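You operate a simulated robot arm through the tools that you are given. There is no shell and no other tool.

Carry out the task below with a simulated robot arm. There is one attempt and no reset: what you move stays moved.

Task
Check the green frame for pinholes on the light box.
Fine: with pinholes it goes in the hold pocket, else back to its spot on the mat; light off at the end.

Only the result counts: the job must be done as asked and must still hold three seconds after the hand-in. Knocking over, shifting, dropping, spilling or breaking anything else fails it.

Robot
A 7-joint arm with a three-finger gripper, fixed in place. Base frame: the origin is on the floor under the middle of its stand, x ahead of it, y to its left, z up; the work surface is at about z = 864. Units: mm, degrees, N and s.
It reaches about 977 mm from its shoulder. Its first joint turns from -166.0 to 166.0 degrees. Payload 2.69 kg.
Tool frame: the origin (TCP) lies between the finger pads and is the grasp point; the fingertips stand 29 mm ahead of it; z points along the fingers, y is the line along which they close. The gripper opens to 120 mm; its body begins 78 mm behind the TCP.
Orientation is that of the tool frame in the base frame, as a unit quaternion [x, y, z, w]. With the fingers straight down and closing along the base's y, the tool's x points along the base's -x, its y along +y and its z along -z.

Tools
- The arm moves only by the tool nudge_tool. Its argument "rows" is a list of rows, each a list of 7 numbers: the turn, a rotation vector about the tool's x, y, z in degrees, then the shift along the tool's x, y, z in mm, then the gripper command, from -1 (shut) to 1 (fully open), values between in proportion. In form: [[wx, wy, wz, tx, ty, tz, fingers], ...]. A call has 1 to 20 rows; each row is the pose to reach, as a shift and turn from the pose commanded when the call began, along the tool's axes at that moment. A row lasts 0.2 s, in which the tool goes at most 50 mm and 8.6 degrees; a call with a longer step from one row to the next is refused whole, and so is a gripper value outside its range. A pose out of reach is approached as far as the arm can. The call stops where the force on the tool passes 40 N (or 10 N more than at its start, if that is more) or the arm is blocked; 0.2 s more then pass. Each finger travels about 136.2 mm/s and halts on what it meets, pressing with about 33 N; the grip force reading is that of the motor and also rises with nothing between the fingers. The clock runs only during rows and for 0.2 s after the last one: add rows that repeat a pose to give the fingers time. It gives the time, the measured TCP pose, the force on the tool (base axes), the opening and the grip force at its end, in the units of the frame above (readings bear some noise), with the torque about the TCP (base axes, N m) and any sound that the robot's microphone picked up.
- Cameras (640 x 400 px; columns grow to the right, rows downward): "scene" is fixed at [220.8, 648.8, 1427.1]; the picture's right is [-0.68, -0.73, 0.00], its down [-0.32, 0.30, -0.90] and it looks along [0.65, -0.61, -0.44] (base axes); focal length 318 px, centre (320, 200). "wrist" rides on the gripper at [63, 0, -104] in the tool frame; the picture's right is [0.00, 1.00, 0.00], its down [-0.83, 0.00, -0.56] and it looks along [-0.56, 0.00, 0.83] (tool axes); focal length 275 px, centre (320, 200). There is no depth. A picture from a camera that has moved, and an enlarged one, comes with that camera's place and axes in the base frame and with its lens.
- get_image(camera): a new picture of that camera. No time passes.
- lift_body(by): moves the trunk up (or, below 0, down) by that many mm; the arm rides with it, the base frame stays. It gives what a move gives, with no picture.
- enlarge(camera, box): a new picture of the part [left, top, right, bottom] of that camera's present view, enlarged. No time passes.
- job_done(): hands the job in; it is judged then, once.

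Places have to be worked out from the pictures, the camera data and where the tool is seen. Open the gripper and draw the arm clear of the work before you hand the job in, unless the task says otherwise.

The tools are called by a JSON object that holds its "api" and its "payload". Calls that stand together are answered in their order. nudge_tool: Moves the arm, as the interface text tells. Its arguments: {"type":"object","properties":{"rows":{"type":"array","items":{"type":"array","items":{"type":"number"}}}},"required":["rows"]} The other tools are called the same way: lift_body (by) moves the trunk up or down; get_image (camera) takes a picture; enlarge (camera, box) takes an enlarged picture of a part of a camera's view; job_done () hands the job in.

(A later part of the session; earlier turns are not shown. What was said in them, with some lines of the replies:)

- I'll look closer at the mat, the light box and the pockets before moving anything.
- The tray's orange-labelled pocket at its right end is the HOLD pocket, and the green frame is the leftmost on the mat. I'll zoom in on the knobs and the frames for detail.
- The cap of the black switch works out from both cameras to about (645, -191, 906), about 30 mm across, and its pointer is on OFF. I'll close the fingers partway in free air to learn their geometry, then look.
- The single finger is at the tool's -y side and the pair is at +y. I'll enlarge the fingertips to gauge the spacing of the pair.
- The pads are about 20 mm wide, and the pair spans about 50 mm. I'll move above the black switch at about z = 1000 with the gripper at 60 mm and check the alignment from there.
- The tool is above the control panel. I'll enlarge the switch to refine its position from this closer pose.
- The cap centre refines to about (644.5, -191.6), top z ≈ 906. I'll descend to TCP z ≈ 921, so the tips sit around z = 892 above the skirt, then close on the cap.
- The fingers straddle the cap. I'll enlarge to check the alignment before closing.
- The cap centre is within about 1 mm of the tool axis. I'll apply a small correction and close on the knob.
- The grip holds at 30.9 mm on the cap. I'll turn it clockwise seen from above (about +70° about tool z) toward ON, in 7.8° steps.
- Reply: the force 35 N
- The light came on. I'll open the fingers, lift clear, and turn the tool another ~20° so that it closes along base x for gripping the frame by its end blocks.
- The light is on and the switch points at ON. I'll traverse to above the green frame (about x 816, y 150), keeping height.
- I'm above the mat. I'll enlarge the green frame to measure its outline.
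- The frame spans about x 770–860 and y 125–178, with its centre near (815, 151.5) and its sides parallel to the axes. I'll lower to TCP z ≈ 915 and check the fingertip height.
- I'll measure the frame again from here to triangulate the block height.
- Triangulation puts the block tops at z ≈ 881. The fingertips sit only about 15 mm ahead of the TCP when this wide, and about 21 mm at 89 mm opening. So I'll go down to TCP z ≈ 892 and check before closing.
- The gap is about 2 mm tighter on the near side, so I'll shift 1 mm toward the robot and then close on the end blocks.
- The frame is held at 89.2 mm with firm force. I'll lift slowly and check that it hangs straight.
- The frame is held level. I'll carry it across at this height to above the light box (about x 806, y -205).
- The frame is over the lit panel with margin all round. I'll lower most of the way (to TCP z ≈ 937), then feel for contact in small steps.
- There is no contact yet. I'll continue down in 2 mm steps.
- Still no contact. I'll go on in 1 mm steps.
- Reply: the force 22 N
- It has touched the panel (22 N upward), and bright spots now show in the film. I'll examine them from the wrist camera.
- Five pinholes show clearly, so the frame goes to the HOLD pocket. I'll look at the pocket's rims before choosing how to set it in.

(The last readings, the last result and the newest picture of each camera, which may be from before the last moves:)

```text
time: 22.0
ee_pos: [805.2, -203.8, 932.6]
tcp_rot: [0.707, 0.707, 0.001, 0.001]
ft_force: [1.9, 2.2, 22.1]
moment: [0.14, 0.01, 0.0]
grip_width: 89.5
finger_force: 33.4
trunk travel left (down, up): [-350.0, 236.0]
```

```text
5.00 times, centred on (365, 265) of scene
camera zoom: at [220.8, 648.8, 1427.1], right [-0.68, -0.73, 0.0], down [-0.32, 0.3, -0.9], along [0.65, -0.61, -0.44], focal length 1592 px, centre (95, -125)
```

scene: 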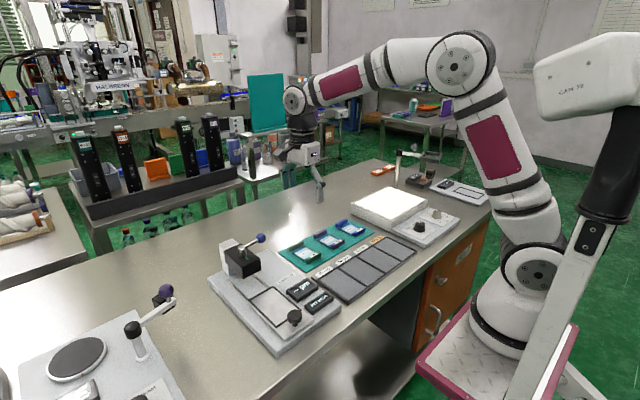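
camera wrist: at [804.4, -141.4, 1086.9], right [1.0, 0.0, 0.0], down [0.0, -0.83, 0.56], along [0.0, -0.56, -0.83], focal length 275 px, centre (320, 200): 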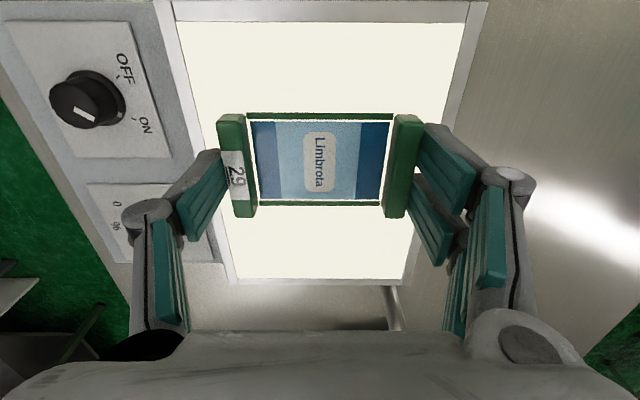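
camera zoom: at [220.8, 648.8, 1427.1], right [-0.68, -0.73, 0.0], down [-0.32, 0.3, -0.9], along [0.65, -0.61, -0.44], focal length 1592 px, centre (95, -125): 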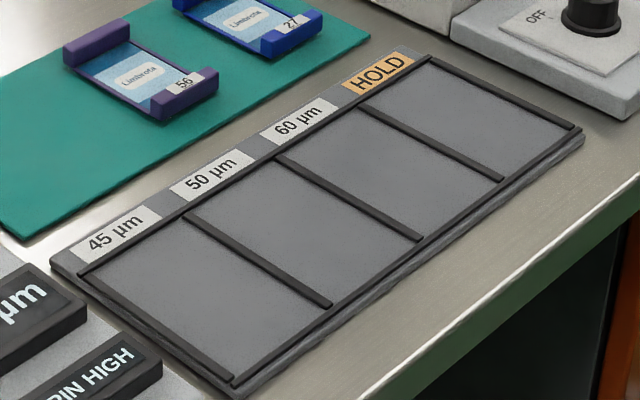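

The rims are only about 3–4 mm high. I'll relax the contact and release the frame so it rests freely on the panel for a moment. Then I'll regrip about 3 mm higher so the fingertips clear the pocket rims later.

{"api": "nudge_tool", "payload": {"rows": [[0, 0, 0, 0, 0, -1.2, 0.2], [0, 0, 0, 0, 0, -1.2, 0.5], [0, 0, 0, 0, 0, -1.2, 0.6], [0, 0, 0, 0, 0, -1.2, 0.7], [0, 0, 0, 0, 0, -1.2, 0.7]]}}

{"api": "enlarge", "payload": {"camera": "wrist", "box": [180, 80, 460, 240]}}

{"api": "enlarge", "payload": {"camera": "scene", "box": [360, 175, 420, 220]}}

```text
time: 23.2
ee_pos: [805.9, -204.9, 932.4]
tcp_rot: [0.707, 0.707, 0.0, 0.0]
ft_force: [-0.4, -0.1, 0.0]
moment: [0.02, 0.05, 0.01]
grip_width: 102.1
finger_force: 0.0
trunk travel left (down, up): [-350.0, 236.0]
```

```text
2.29 times, centred on (320, 160) of wrist
camera zoom: at [805.1, -141.2, 1037.2], right [1.0, 0.0, 0.0], down [0.0, -0.83, 0.56], along [0.0, -0.56, -0.83], focal length 629 px, centre (320, 291)
```

zoom: 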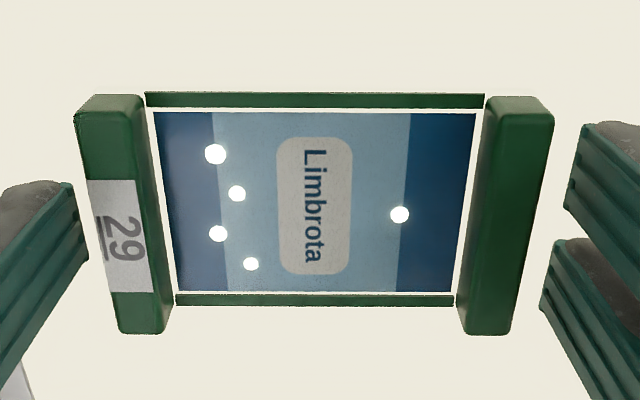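

```text
8.89 times, centred on (390, 198) of scene
camera zoom: at [220.8, 648.8, 1427.1], right [-0.68, -0.73, 0.0], down [-0.32, 0.3, -0.9], along [0.65, -0.61, -0.44], focal length 2831 px, centre (-302, 222)
```

zoom: 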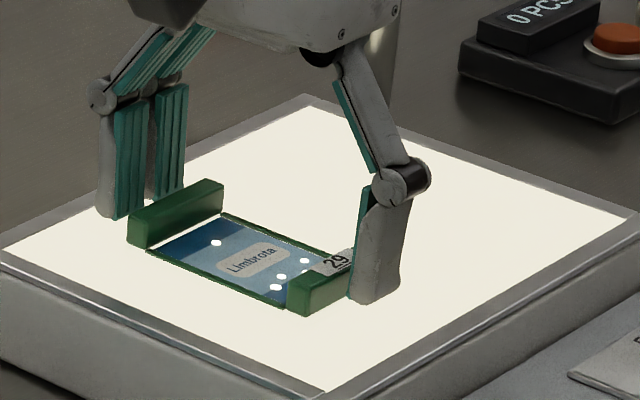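

The frame rests freely on the lit panel and the five pinholes are confirmed. I'll raise 3 mm and regrip the upper part of the blocks.

{"api": "nudge_tool", "payload": {"rows": [[0, 0, 0, 0, 0, -3, 0.7], [0, 0, 0, 0, 0, -3, 0.55], [0, 0, 0, 0, 0, -3, 0.45], [0, 0, 0, 0, 0, -3, 0.35], [0, 0, 0, 0, 0, -3, 0.2], [0, 0, 0, 0, 0, -3, 0.2]]}}

{"api": "enlarge", "payload": {"camera": "scene", "box": [360, 175, 420, 220]}}

```text
time: 24.6
ee_pos: [805.6, -204.9, 936.2]
tcp_rot: [0.708, 0.706, 0.0, 0.0]
ft_force: [0.1, 0.1, 4.0]
moment: [0.05, -0.04, -0.04]
grip_width: 89.2
finger_force: 32.9
trunk travel left (down, up): [-350.0, 236.0]
```

```text
8.89 times, centred on (390, 198) of scene
camera zoom: at [220.8, 648.8, 1427.1], right [-0.68, -0.73, 0.0], down [-0.32, 0.3, -0.9], along [0.65, -0.61, -0.44], focal length 2831 px, centre (-302, 222)
```

zoom: 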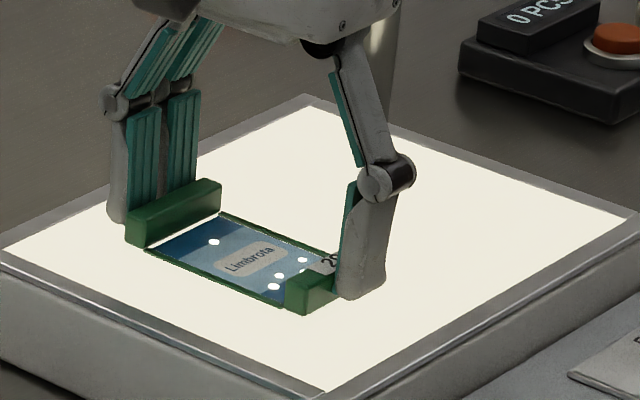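

The frame is regripped higher. I'll lift and carry it to above the HOLD pocket, estimated centre (651, -60).

{"api": "nudge_tool", "payload": {"rows": [[0, 0, 0, 0, 0, -10, 0.2], [0, 0, 0, 0, 0, -35, 0.2], [0, 0, 0, 0, 0, -70, 0.2], [0, 0, 0, 26, -28, -70, 0.2], [0, 0, 0, 52, -56, -70, 0.2], [0, 0, 0, 78, -84, -70, 0.2], [0, 0, 0, 104, -112, -70, 0.2], [0, 0, 0, 126, -135, -70, 0.2], [0, 0, 0, 144, -154, -70, 0.2], [0, 0, 0, 144, -154, -70, 0.2]]}}

{"api": "get_image", "payload": {"camera": "wrist"}}

{"api": "enlarge", "payload": {"camera": "scene", "box": [330, 180, 450, 280]}}

```text
time: 26.8
ee_pos: [652.2, -59.8, 1004.1]
tcp_rot: [0.707, 0.707, 0.0, 0.0]
ft_force: [-0.7, -0.8, -0.1]
moment: [0.04, 0.0, 0.0]
grip_width: 89.2
finger_force: 32.9
trunk travel left (down, up): [-350.0, 236.0]
```

```text
taken
camera wrist: at [651.6, 3.4, 1109.7], right [1.0, 0.0, 0.0], down [0.0, -0.83, 0.56], along [0.0, -0.56, -0.83], focal length 275 px, centre (320, 200)
```

wrist: 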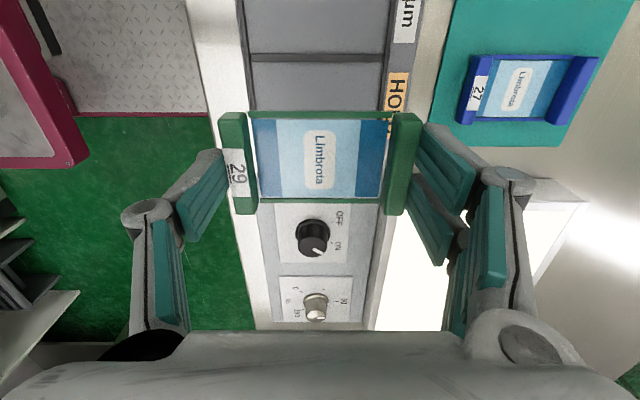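

```text
4.00 times, centred on (390, 230) of scene
camera zoom: at [220.8, 648.8, 1427.1], right [-0.68, -0.73, 0.0], down [-0.32, 0.3, -0.9], along [0.65, -0.61, -0.44], focal length 1274 px, centre (40, 80)
```

zoom: 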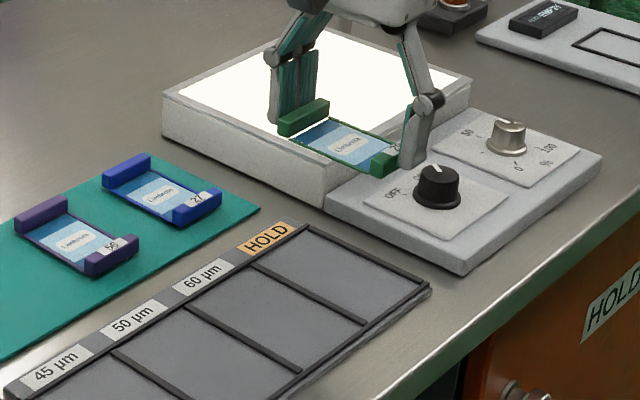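

The pocket is hidden under the frame here, but the neighbouring pocket's edges are visible. I'll enlarge to pin down the tray's x-limits and the divider.

{"api": "enlarge", "payload": {"camera": "wrist", "box": [210, 0, 450, 130]}}

{"api": "enlarge", "payload": {"camera": "wrist", "box": [210, 90, 430, 240]}}

```text
2.67 times, centred on (330, 65) of wrist
camera zoom: at [651.6, 3.4, 1109.7], right [1.0, 0.0, 0.0], down [0.0, -0.83, 0.56], along [0.0, -0.56, -0.83], focal length 734 px, centre (293, 560)
```

zoom: 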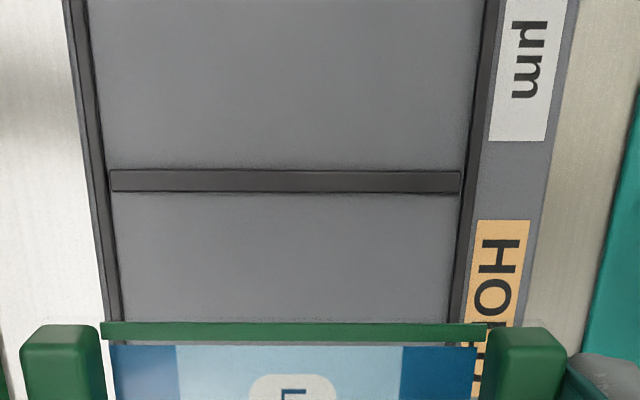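

```text
2.67 times, centred on (320, 165) of wrist
camera zoom: at [651.6, 3.4, 1109.7], right [1.0, 0.0, 0.0], down [0.0, -0.83, 0.56], along [0.0, -0.56, -0.83], focal length 734 px, centre (320, 293)
```

zoom: 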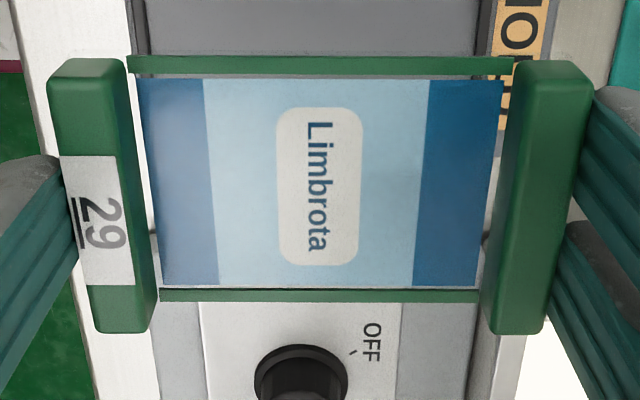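

The pocket's x-centre is about 2.5 mm nearer the robot than the frame. I'll shift 33 mm toward -y at this height so the whole HOLD pocket is visible above the frame, and measure it directly.

{"api": "nudge_tool", "payload": {"rows": [[0, 0, 0, -16, -1.2, 0, 0.2], [0, 0, 0, -33, -2.5, 0, 0.2], [0, 0, 0, -33, -2.5, 0, 0.2]]}}

{"api": "enlarge", "payload": {"camera": "wrist", "box": [210, 0, 430, 130]}}

{"api": "get_image", "payload": {"camera": "wrist"}}

```text
time: 27.6
ee_pos: [650.3, -93.0, 1005.5]
tcp_rot: [0.707, 0.707, 0.0, 0.0]
ft_force: [-0.2, -0.3, 0.6]
moment: [0.0, -0.02, -0.01]
grip_width: 89.0
finger_force: 33.1
trunk travel left (down, up): [-350.0, 236.0]
```

```text
2.91 times, centred on (320, 65) of wrist
camera zoom: at [648.8, -29.4, 1110.7], right [1.0, 0.0, 0.0], down [0.0, -0.83, 0.56], along [0.0, -0.56, -0.83], focal length 801 px, centre (320, 593)
```

zoom: 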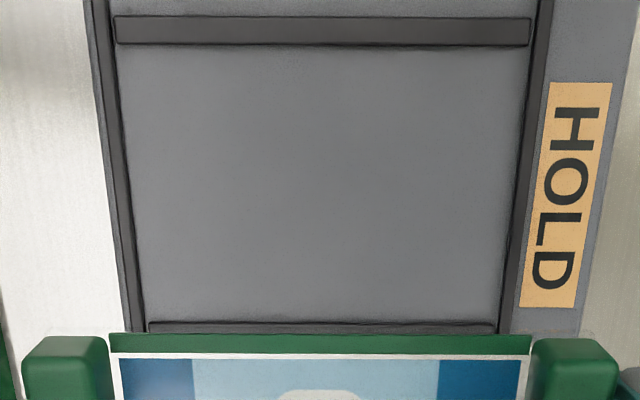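

```text
taken
camera wrist: at [648.8, -29.4, 1110.7], right [1.0, 0.0, 0.0], down [0.0, -0.83, 0.56], along [0.0, -0.56, -0.83], focal length 275 px, centre (320, 200)
```

wrist: 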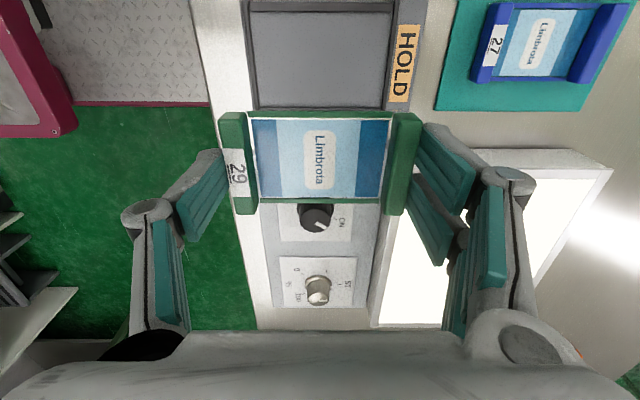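

Measured pocket: inside about 103 × 68 mm, centre about 31 mm in +y and 0.5 mm in +x from the frame's present position, leaving about 7 mm margin per side. I'll align over it and lower to about 9 mm above the floor.

{"api": "nudge_tool", "payload": {"rows": [[0, 0, 0, 16, 0.2, 0, 0.2], [0, 0, 0, 31, 0.5, 0, 0.2], [0, 0, 0, 31, 0.5, 25, 0.2], [0, 0, 0, 31, 0.5, 50, 0.2], [0, 0, 0, 31, 0.5, 75, 0.2], [0, 0, 0, 31, 0.5, 90, 0.2], [0, 0, 0, 31, 0.5, 96, 0.2], [0, 0, 0, 31, 0.5, 96, 0.2]]}}

{"api": "enlarge", "payload": {"camera": "scene", "box": [355, 215, 435, 275]}}

{"api": "enlarge", "payload": {"camera": "wrist", "box": [180, 70, 460, 245]}}

```text
time: 29.4
ee_pos: [650.1, -62.7, 909.4]
tcp_rot: [0.707, 0.707, 0.0, 0.0]
ft_force: [0.8, 0.4, 0.0]
moment: [0.0, -0.01, 0.01]
grip_width: 89.2
finger_force: 33.6
trunk travel left (down, up): [-350.0, 236.0]
```

```text
6.67 times, centred on (395, 245) of scene
camera zoom: at [220.8, 648.8, 1427.1], right [-0.68, -0.73, 0.0], down [-0.32, 0.3, -0.9], along [0.65, -0.61, -0.44], focal length 2123 px, centre (-180, -100)
```

zoom: 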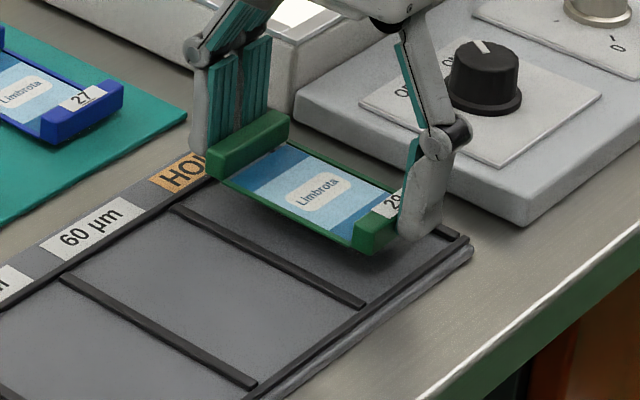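

```text
2.29 times, centred on (320, 158) of wrist
camera zoom: at [649.3, 1.1, 1014.6], right [1.0, 0.0, 0.0], down [0.0, -0.83, 0.56], along [0.0, -0.56, -0.83], focal length 629 px, centre (320, 297)
```

zoom: 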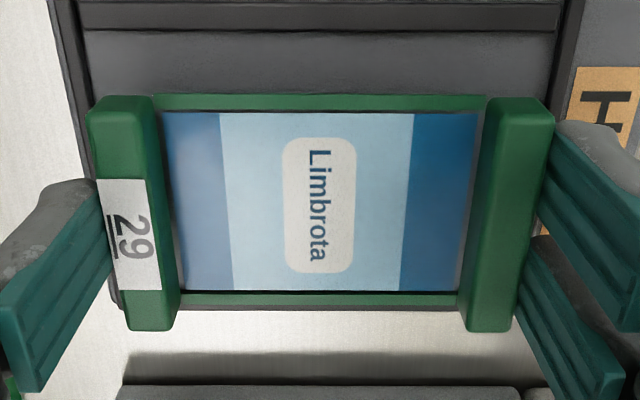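

The frame is aligned over the HOLD pocket. I'll lower the rest in small steps and watch the force.

{"api": "nudge_tool", "payload": {"rows": [[0, 0, 0, 0, 0, 3, 0.2], [0, 0, 0, 0, 0, 5, 0.2], [0, 0, 0, 0, 0, 6, 0.2], [0, 0, 0, 0, 0, 6, 0.2]]}}

{"api": "enlarge", "payload": {"camera": "scene", "box": [355, 215, 435, 275]}}

{"api": "enlarge", "payload": {"camera": "wrist", "box": [180, 70, 460, 245]}}

```text
time: 30.4
ee_pos: [651.2, -63.2, 903.7]
tcp_rot: [0.707, 0.707, -0.001, 0.0]
ft_force: [-0.3, -0.5, -0.4]
moment: [-0.02, 0.03, 0.0]
grip_width: 88.9
finger_force: 32.9
trunk travel left (down, up): [-350.0, 236.0]
```

```text
6.67 times, centred on (395, 245) of scene
camera zoom: at [220.8, 648.8, 1427.1], right [-0.68, -0.73, 0.0], down [-0.32, 0.3, -0.9], along [0.65, -0.61, -0.44], focal length 2123 px, centre (-180, -100)
```

zoom: 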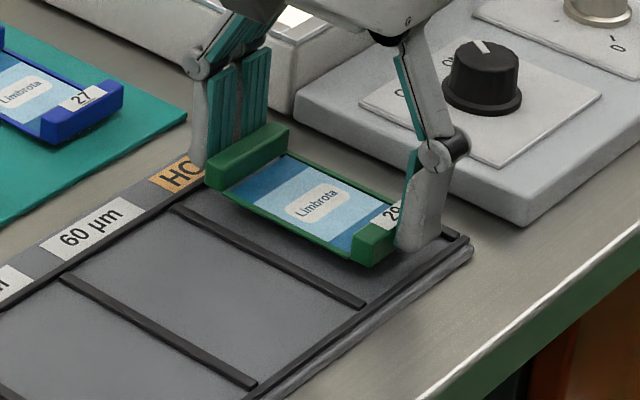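

```text
2.29 times, centred on (320, 158) of wrist
camera zoom: at [649.2, 0.8, 1008.4], right [1.0, 0.0, 0.0], down [0.0, -0.83, 0.56], along [0.0, -0.56, -0.83], focal length 629 px, centre (320, 297)
```

zoom: 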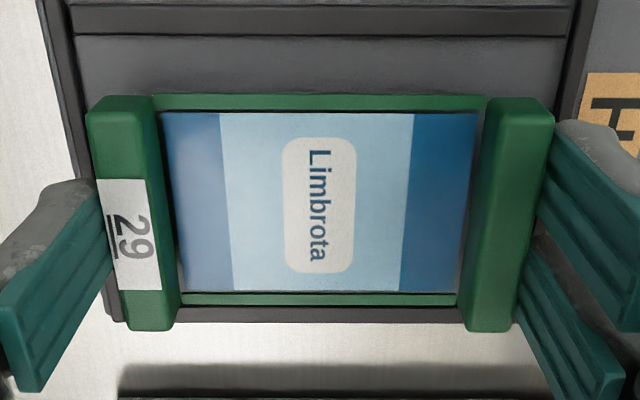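

Still clear, and the margins look even. I'll keep going down in 1 mm steps until contact.

{"api": "nudge_tool", "payload": {"rows": [[0, 0, 0, 0, 0, 1, 0.2], [0, 0, 0, 0, 0, 2, 0.2], [0, 0, 0, 0, 0, 2, 0.2]]}}

```text
time: 31.2
ee_pos: [649.3, -62.3, 901.9]
tcp_rot: [0.707, 0.707, 0.0, -0.001]
ft_force: [-0.7, 0.0, -0.6]
moment: [0.02, -0.01, 0.01]
grip_width: 89.2
finger_force: 33.2
trunk travel left (down, up): [-350.0, 236.0]
```

No contact at TCP z ≈ 901.7; I'll continue.

{"api": "nudge_tool", "payload": {"rows": [[0, 0, 0, 0, 0, 1, 0.2], [0, 0, 0, 0, 0, 2, 0.2], [0, 0, 0, 0, 0, 2, 0.2]]}}

{"api": "enlarge", "payload": {"camera": "scene", "box": [355, 215, 435, 275]}}

```text
time: 32.0
ee_pos: [650.8, -62.8, 899.2]
tcp_rot: [0.707, 0.707, 0.0, 0.0]
ft_force: [1.0, 0.4, -0.5]
moment: [0.01, -0.02, 0.01]
grip_width: 89.1
finger_force: 33.2
trunk travel left (down, up): [-350.0, 236.0]
```

```text
6.67 times, centred on (395, 245) of scene
camera zoom: at [220.8, 648.8, 1427.1], right [-0.68, -0.73, 0.0], down [-0.32, 0.3, -0.9], along [0.65, -0.61, -0.44], focal length 2123 px, centre (-180, -100)
```

zoom: 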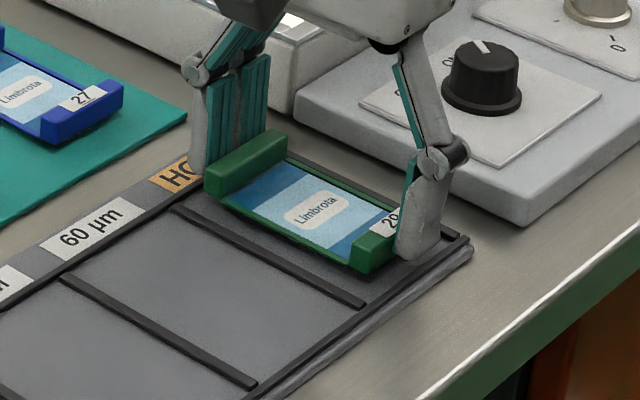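

Still free by a small amount; I'll take two more 1 mm steps.

{"api": "nudge_tool", "payload": {"rows": [[0, 0, 0, 0, 0, 0.7, 0.2], [0, 0, 0, 0, 0, 1.4, 0.2], [0, 0, 0, 0, 0, 1.4, 0.2]]}}

{"api": "enlarge", "payload": {"camera": "scene", "box": [355, 215, 435, 275]}}

{"api": "enlarge", "payload": {"camera": "wrist", "box": [180, 70, 460, 245]}}

```text
time: 32.8
ee_pos: [650.0, -63.6, 898.6]
tcp_rot: [0.707, 0.707, -0.001, 0.0]
ft_force: [0.6, 0.0, -0.9]
moment: [0.03, -0.02, 0.0]
grip_width: 89.1
finger_force: 33.0
trunk travel left (down, up): [-350.0, 236.0]
```

```text
6.67 times, centred on (395, 245) of scene
camera zoom: at [220.8, 648.8, 1427.1], right [-0.68, -0.73, 0.0], down [-0.32, 0.3, -0.9], along [0.65, -0.61, -0.44], focal length 2123 px, centre (-180, -100)
```

zoom: 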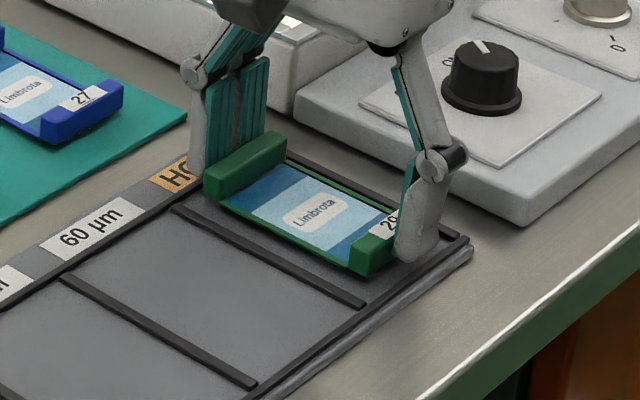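

```text
2.29 times, centred on (320, 158) of wrist
camera zoom: at [649.6, 0.9, 1003.1], right [1.0, 0.0, 0.0], down [0.0, -0.83, 0.56], along [0.0, -0.56, -0.83], focal length 629 px, centre (320, 297)
```

zoom: 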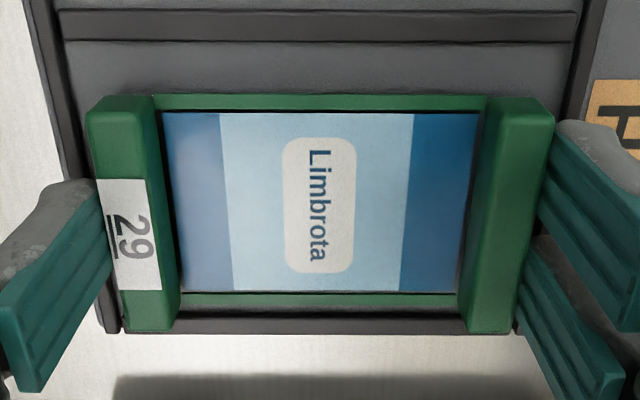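

Aligned, and not touching yet. I'll continue with 1 mm steps.

{"api": "nudge_tool", "payload": {"rows": [[0, 0, 0, 0, 0, 1, 0.2], [0, 0, 0, 0, 0, 2, 0.2], [0, 0, 0, 0, 0, 2, 0.2]]}}

{"api": "enlarge", "payload": {"camera": "scene", "box": [365, 225, 425, 270]}}

```text
time: 33.6
ee_pos: [650.1, -62.1, 895.7]
tcp_rot: [0.707, 0.707, 0.0, 0.001]
ft_force: [-0.2, -0.7, 8.7]
moment: [-0.07, 0.01, -0.02]
grip_width: 89.3
finger_force: 33.0
trunk travel left (down, up): [-350.0, 236.0]
```

```text
8.89 times, centred on (395, 248) of scene
camera zoom: at [220.8, 648.8, 1427.1], right [-0.68, -0.73, 0.0], down [-0.32, 0.3, -0.9], along [0.65, -0.61, -0.44], focal length 2831 px, centre (-347, -222)
```

zoom: 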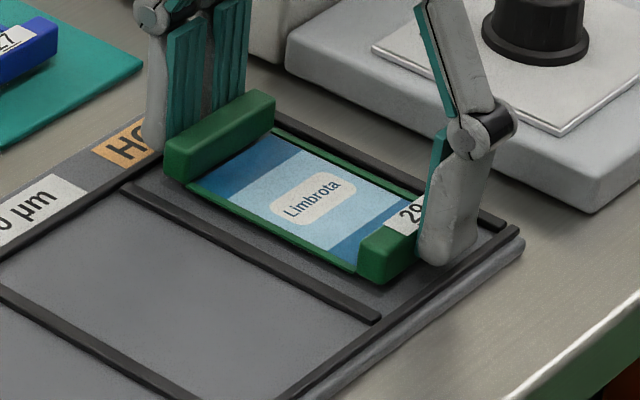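

Contact at 8.7 N: the frame sits in the pocket. I'll ease off 0.5 mm, open the fingers, and lift away.

{"api": "nudge_tool", "payload": {"rows": [[0, 0, 0, 0, 0, -0.5, 0.2], [0, 0, 0, 0, 0, -0.5, 0.5], [0, 0, 0, 0, 0, -0.5, 0.6], [0, 0, 0, 0, 0, -1, 0.8], [0, 0, 0, 0, 0, -1, 0.8]]}}

{"api": "enlarge", "payload": {"camera": "scene", "box": [365, 225, 425, 270]}}

{"api": "enlarge", "payload": {"camera": "wrist", "box": [180, 70, 460, 245]}}

```text
time: 34.8
ee_pos: [651.0, -61.7, 896.3]
tcp_rot: [0.707, 0.707, 0.0, 0.001]
ft_force: [-0.6, -0.1, 0.8]
moment: [0.01, 0.0, 0.01]
grip_width: 108.0
finger_force: 0.2
trunk travel left (down, up): [-350.0, 236.0]
```

```text
8.89 times, centred on (395, 248) of scene
camera zoom: at [220.8, 648.8, 1427.1], right [-0.68, -0.73, 0.0], down [-0.32, 0.3, -0.9], along [0.65, -0.61, -0.44], focal length 2831 px, centre (-347, -222)
```

zoom: 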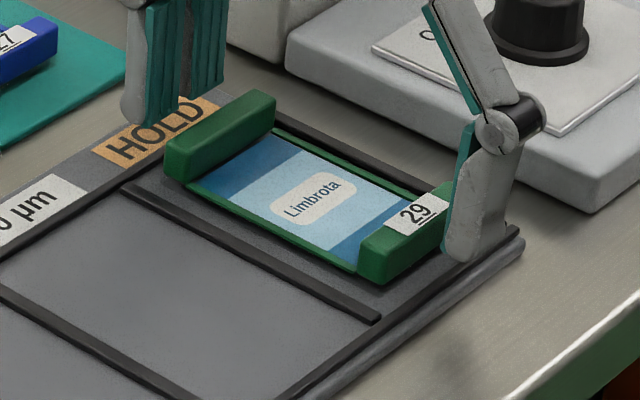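

```text
2.29 times, centred on (320, 158) of wrist
camera zoom: at [649.5, 1.4, 1002.0], right [1.0, 0.0, 0.0], down [0.0, -0.83, 0.56], along [0.0, -0.56, -0.83], focal length 629 px, centre (320, 297)
```

zoom: 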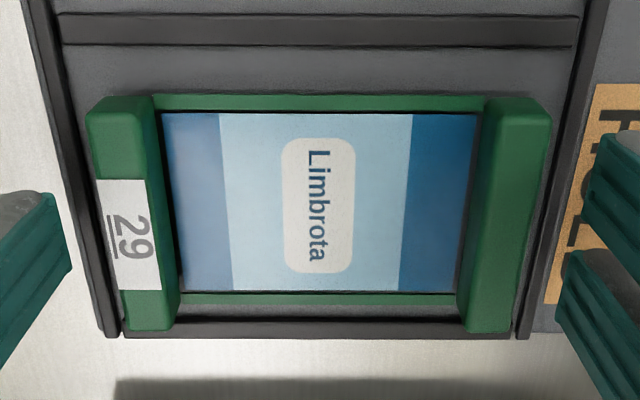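

The green frame lies inside the HOLD pocket, released. I'll rise clear and move above the black switch, turning back to the yaw used at the end of the ON turn.

{"api": "nudge_tool", "payload": {"rows": [[0, 0, 0, 0, 0, -15, 0.8], [0, 0, 0, 0, 0, -50, 0.8], [0, 0, 0, 0, 0, -90, 0.8], [0, 0, 0, -20, -1, -108, 0.6], [0, 0, -5, -52, -2, -108, 0.3], [0, 0, -10, -85, -4, -108, 0], [0, 0, -15, -112, -5, -108, 0], [0, 0, -19.8, -129.5, -5.5, -108, 0], [0, 0, -19.8, -129.5, -5.5, -108, 0]]}}

{"api": "get_image", "payload": {"camera": "wrist"}}

{"api": "enlarge", "payload": {"camera": "scene", "box": [340, 150, 480, 270]}}

```text
time: 36.8
ee_pos: [645.8, -192.1, 1004.7]
tcp_rot: [0.575, 0.818, 0.0, 0.0]
ft_force: [-0.2, 0.4, -0.4]
moment: [-0.01, 0.02, -0.03]
grip_width: 60.1
finger_force: 0.0
trunk travel left (down, up): [-350.0, 236.0]
```

```text
taken
camera wrist: at [622.5, -132.2, 1110.5], right [0.94, 0.34, 0.0], down [0.29, -0.78, 0.56], along [0.19, -0.52, -0.83], focal length 275 px, centre (320, 200)
```

wrist: 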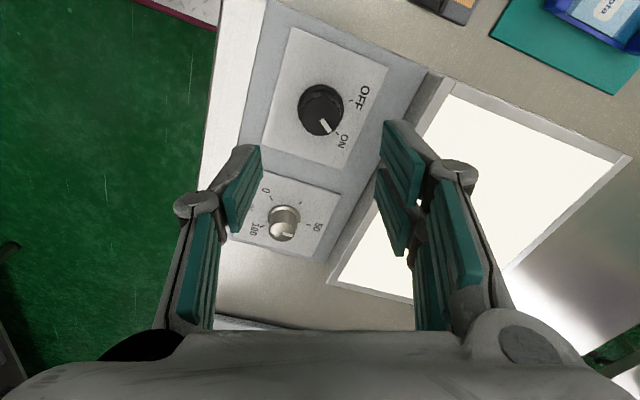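

```text
3.33 times, centred on (410, 210) of scene
camera zoom: at [220.8, 648.8, 1427.1], right [-0.68, -0.73, 0.0], down [-0.32, 0.3, -0.9], along [0.65, -0.61, -0.44], focal length 1062 px, centre (20, 167)
```

zoom: 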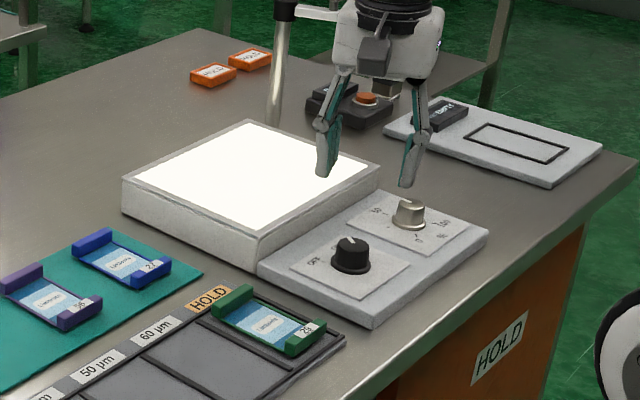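

The frame sits squarely in the HOLD pocket. I'll enlarge the switch from here to centre the tool on its axis.

{"api": "enlarge", "payload": {"camera": "wrist", "box": [260, 50, 400, 170]}}

```text
3.33 times, centred on (330, 110) of wrist
camera zoom: at [622.5, -132.2, 1110.5], right [0.94, 0.34, 0.0], down [0.29, -0.78, 0.56], along [0.19, -0.52, -0.83], focal length 918 px, centre (287, 500)
```

zoom: 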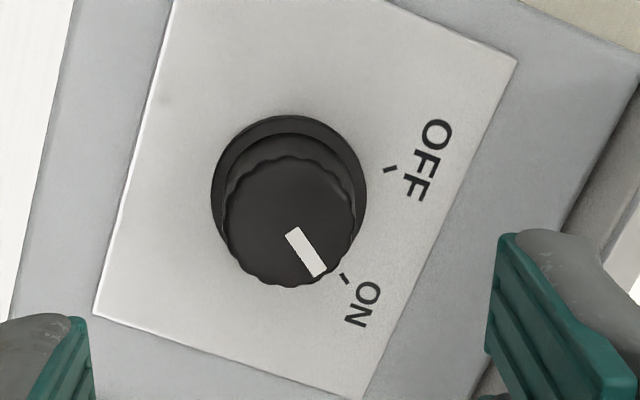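

The switch is centred within 1 mm, with its pointer on ON. I'll descend to the same grip height as before (TCP z ≈ 921) with a small correction.

{"api": "nudge_tool", "payload": {"rows": [[0, 0, 0, 0.2, 0.7, 30, 0], [0, 0, 0, 0.2, 0.7, 60, 0], [0, 0, 0, 0.2, 0.7, 77, 0], [0, 0, 0, 0.2, 0.7, 84, 0], [0, 0, 0, 0.2, 0.7, 84, 0]]}}

{"api": "enlarge", "payload": {"camera": "wrist", "box": [220, 90, 420, 220]}}

```text
time: 38.0
ee_pos: [645.6, -190.8, 920.5]
tcp_rot: [0.575, 0.818, 0.0, 0.0]
ft_force: [0.6, 0.0, 0.3]
moment: [0.0, 0.0, -0.02]
grip_width: 59.9
finger_force: 0.0
trunk travel left (down, up): [-350.0, 236.0]
```

```text
3.08 times, centred on (320, 155) of wrist
camera zoom: at [622.9, -131.6, 1026.1], right [0.94, 0.34, 0.0], down [0.28, -0.78, 0.56], along [0.19, -0.52, -0.83], focal length 847 px, centre (320, 338)
```

zoom: 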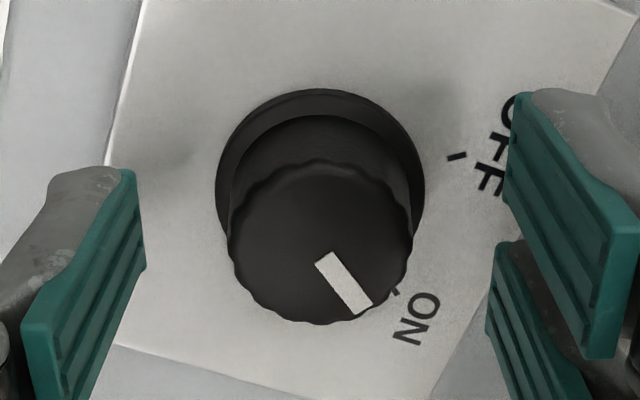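

Centred again to about 1 mm. I'll correct by 0.8 mm and close on the cap.

{"api": "nudge_tool", "payload": {"rows": [[0, 0, 0, 0.8, 0, 0, 0], [0, 0, 0, 0.8, 0, 0, -0.3], [0, 0, 0, 0.8, 0, 0, -1], [0, 0, 0, 0.8, 0, 0, -1], [0, 0, 0, 0.8, 0, 0, -1]]}}

```text
time: 39.2
ee_pos: [644.3, -190.1, 920.3]
tcp_rot: [0.575, 0.818, 0.0, -0.001]
ft_force: [-1.7, -1.2, 1.4]
moment: [-0.08, 0.03, 0.01]
grip_width: 31.1
finger_force: 44.8
trunk travel left (down, up): [-350.0, 236.0]
```

The cap is gripped at 31.1 mm. I'll turn it back by 70.2° toward OFF.

{"api": "nudge_tool", "payload": {"rows": [[0, 0, -7.8, 0, 0, 0, -1], [0, 0, -15.6, 0, 0, 0, -1], [0, 0, -23.4, 0, 0, 0, -1], [0, 0, -31.2, 0, 0, 0, -1], [0, 0, -39, 0, 0, 0, -1], [0, 0, -46.8, 0, 0, 0, -1], [0, 0, -54.6, 0, 0, 0, -1], [0, 0, -62.4, 0, 0, 0, -1], [0, 0, -70.2, 0, 0, 0, -1], [0, 0, -70.2, 0, 0, 0, -1]]}}

{"api": "get_image", "payload": {"camera": "wrist"}}

{"api": "get_image", "payload": {"camera": "scene"}}

```text
time: 41.4
ee_pos: [643.1, -192.7, 920.0]
tcp_rot: [0.0, 1.0, 0.0, 0.0]
ft_force: [-15.5, -17.8, -6.1]
moment: [-0.36, 0.85, -0.47]
grip_width: 30.7
finger_force: 45.4
trunk travel left (down, up): [-350.0, 236.0]
```

```text
taken
camera wrist: at [580.4, -191.9, 1026.0], right [0.0, 1.0, 0.0], down [0.83, 0.0, 0.55], along [0.55, 0.0, -0.83], focal length 275 px, centre (320, 200)
```

wrist: 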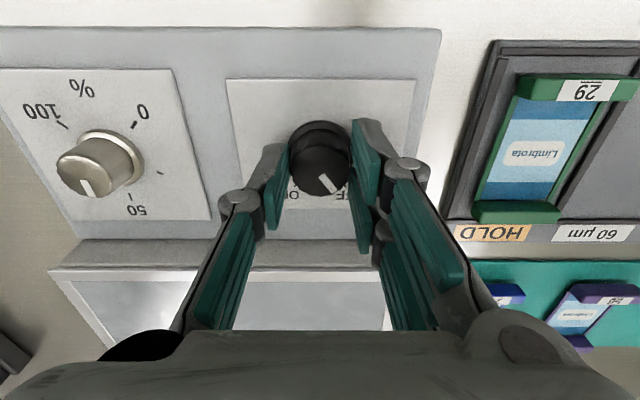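

```text
taken
```

scene: 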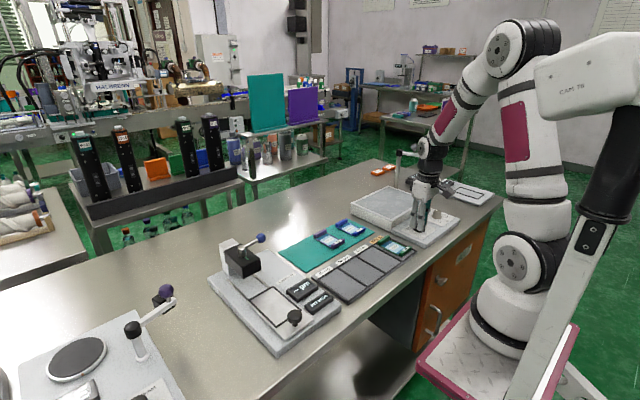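

The panel is dark again, so the light is off. I'll open the fingers and rise clear of the work.

{"api": "nudge_tool", "payload": {"rows": [[0, 0, 0, 0, 0, 0, 0], [0, 0, 0, 0, 0, 0, 0], [0, 0, 0, 0, 0, 0, 0], [0, 0, 0, 0, 0, -25, 0], [0, 0, 0, 0, 0, -70, 0], [0, 0, 0, 0, 0, -115, 0.3], [0, 0, 0, 10, 20, -160, 0.6], [0, 0, 0, 20, 50, -195, 0.9], [0, 0, 0, 40, 90, -220, 1], [0, 0, 0, 60, 130, -240, 1], [0, 0, 0, 60, 138, -260, 1], [0, 0, 0, 60, 138, -260, 1]]}}

{"api": "get_image", "payload": {"camera": "wrist"}}

{"api": "get_image", "payload": {"camera": "scene"}}

{"api": "enlarge", "payload": {"camera": "scene", "box": [270, 170, 470, 300]}}

```text
refused: row 7 steps farther than a row can; nothing moved
```

```text
taken
camera wrist: at [580.4, -191.9, 1026.0], right [0.0, 1.0, 0.0], down [0.83, 0.0, 0.55], along [0.55, 0.0, -0.83], focal length 275 px, centre (320, 200)
```

wrist: 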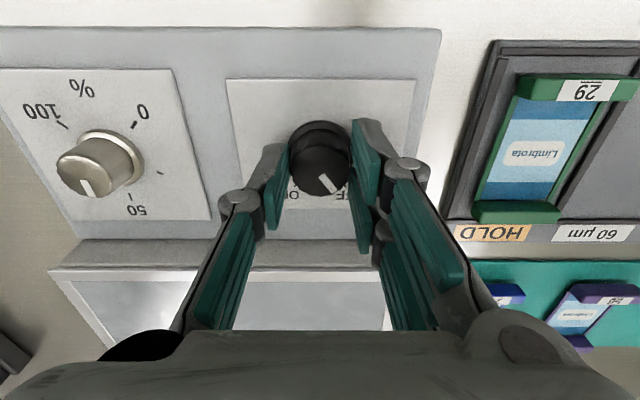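

```text
taken
```

scene: 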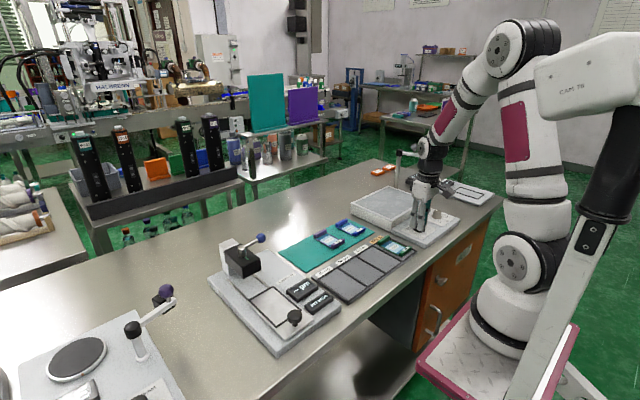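

```text
3.08 times, centred on (370, 235) of scene
camera zoom: at [220.8, 648.8, 1427.1], right [-0.68, -0.73, 0.0], down [-0.32, 0.3, -0.9], along [0.65, -0.61, -0.44], focal length 980 px, centre (166, 92)
```

zoom: 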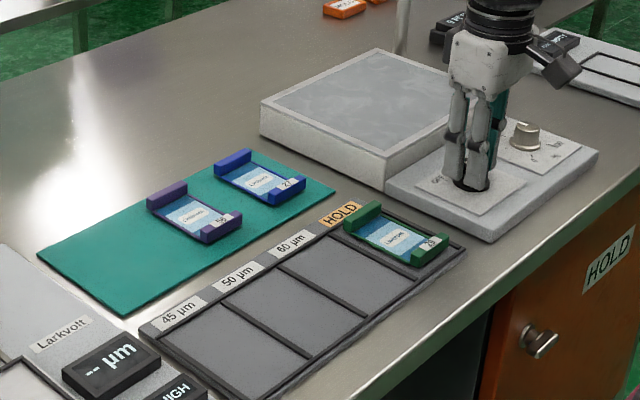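

That call was refused because one step was too long, so nothing moved. I'll repeat the release and retreat with shorter steps.

{"api": "nudge_tool", "payload": {"rows": [[0, 0, 0, 0, 0, 0, 0], [0, 0, 0, 0, 0, 0, 0], [0, 0, 0, 0, 0, 0, 0], [0, 0, 0, 0, 0, -25, 0], [0, 0, 0, 0, 0, -65, 0], [0, 0, 0, 0, 0, -105, 0.3], [0, 0, 0, 8, 15, -140, 0.6], [0, 0, 0, 18, 40, -170, 0.9], [0, 0, 0, 30, 70, -195, 1], [0, 0, 0, 42, 100, -220, 1], [0, 0, 0, 54, 125, -245, 1], [0, 0, 0, 60, 138, -260, 1], [0, 0, 0, 60, 138, -260, 1]]}}

{"api": "get_image", "payload": {"camera": "wrist"}}

{"api": "enlarge", "payload": {"camera": "scene", "box": [270, 170, 470, 300]}}

```text
time: 44.2
ee_pos: [585.1, -52.8, 1180.6]
tcp_rot: [0.001, 1.0, 0.0, 0.0]
ft_force: [-0.4, 0.1, 0.2]
moment: [-0.01, 0.04, -0.02]
grip_width: 119.8
finger_force: 0.0
trunk travel left (down, up): [-350.0, 236.0]
```

```text
taken
camera wrist: at [521.3, -52.2, 1286.0], right [0.0, 1.0, 0.0], down [0.83, 0.0, 0.56], along [0.56, 0.0, -0.83], focal length 275 px, centre (320, 200)
```

wrist: 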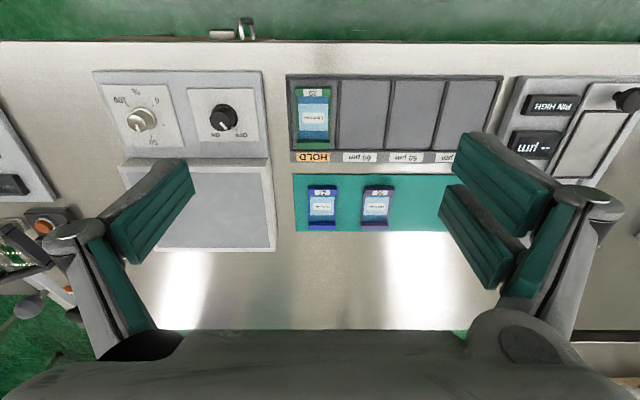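

```text
3.08 times, centred on (370, 235) of scene
camera zoom: at [220.8, 648.8, 1427.1], right [-0.68, -0.73, 0.0], down [-0.32, 0.3, -0.9], along [0.65, -0.61, -0.44], focal length 980 px, centre (166, 92)
```

zoom: 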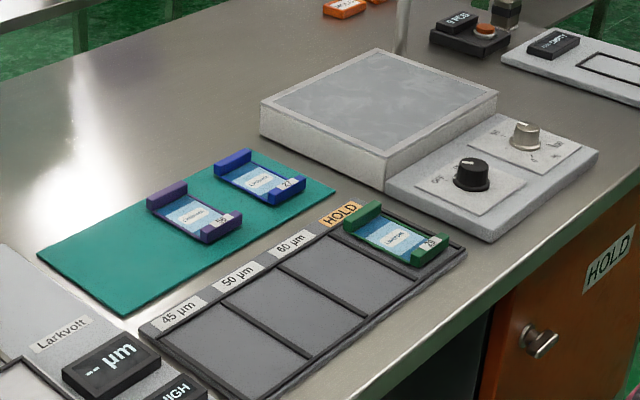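

I'll do a last close check of the switch pointer and of the frame in its pocket.

{"api": "enlarge", "payload": {"camera": "wrist", "box": [180, 80, 270, 150]}}

{"api": "enlarge", "payload": {"camera": "wrist", "box": [270, 65, 380, 175]}}

```text
5.71 times, centred on (225, 115) of wrist
camera zoom: at [521.3, -52.2, 1286.0], right [0.0, 1.0, 0.0], down [0.83, 0.0, 0.56], along [0.56, 0.0, -0.83], focal length 1573 px, centre (863, 686)
```

zoom: 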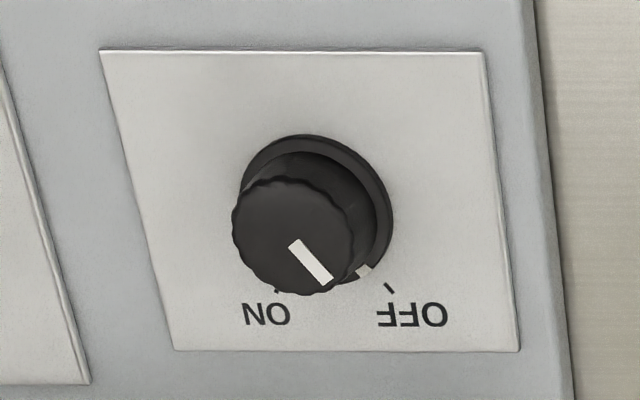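

```text
3.64 times, centred on (325, 120) of wrist
camera zoom: at [521.3, -52.2, 1286.0], right [0.0, 1.0, 0.0], down [0.83, 0.0, 0.56], along [0.56, 0.0, -0.83], focal length 1001 px, centre (302, 491)
```

zoom: 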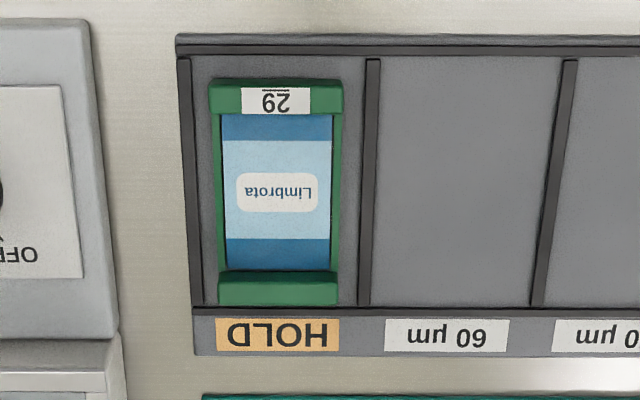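

The switch is back at OFF, the panel is dark, and the green frame lies within the HOLD pocket. The other frames are untouched, and the arm is clear with its gripper open, so I'm handing in.

{"api": "job_done", "payload": {}}

```text
The job is handed in.
```

The green frame has pinholes, so it is now in the HOLD pocket of the tray. On the lit light box, five bright spots showed clearly through the film.

I turned the light off afterwards; the switch points at OFF and the panel is dark. The other two frames on the mat weren't moved, and the arm is clear with its gripper open. The job is handed in.
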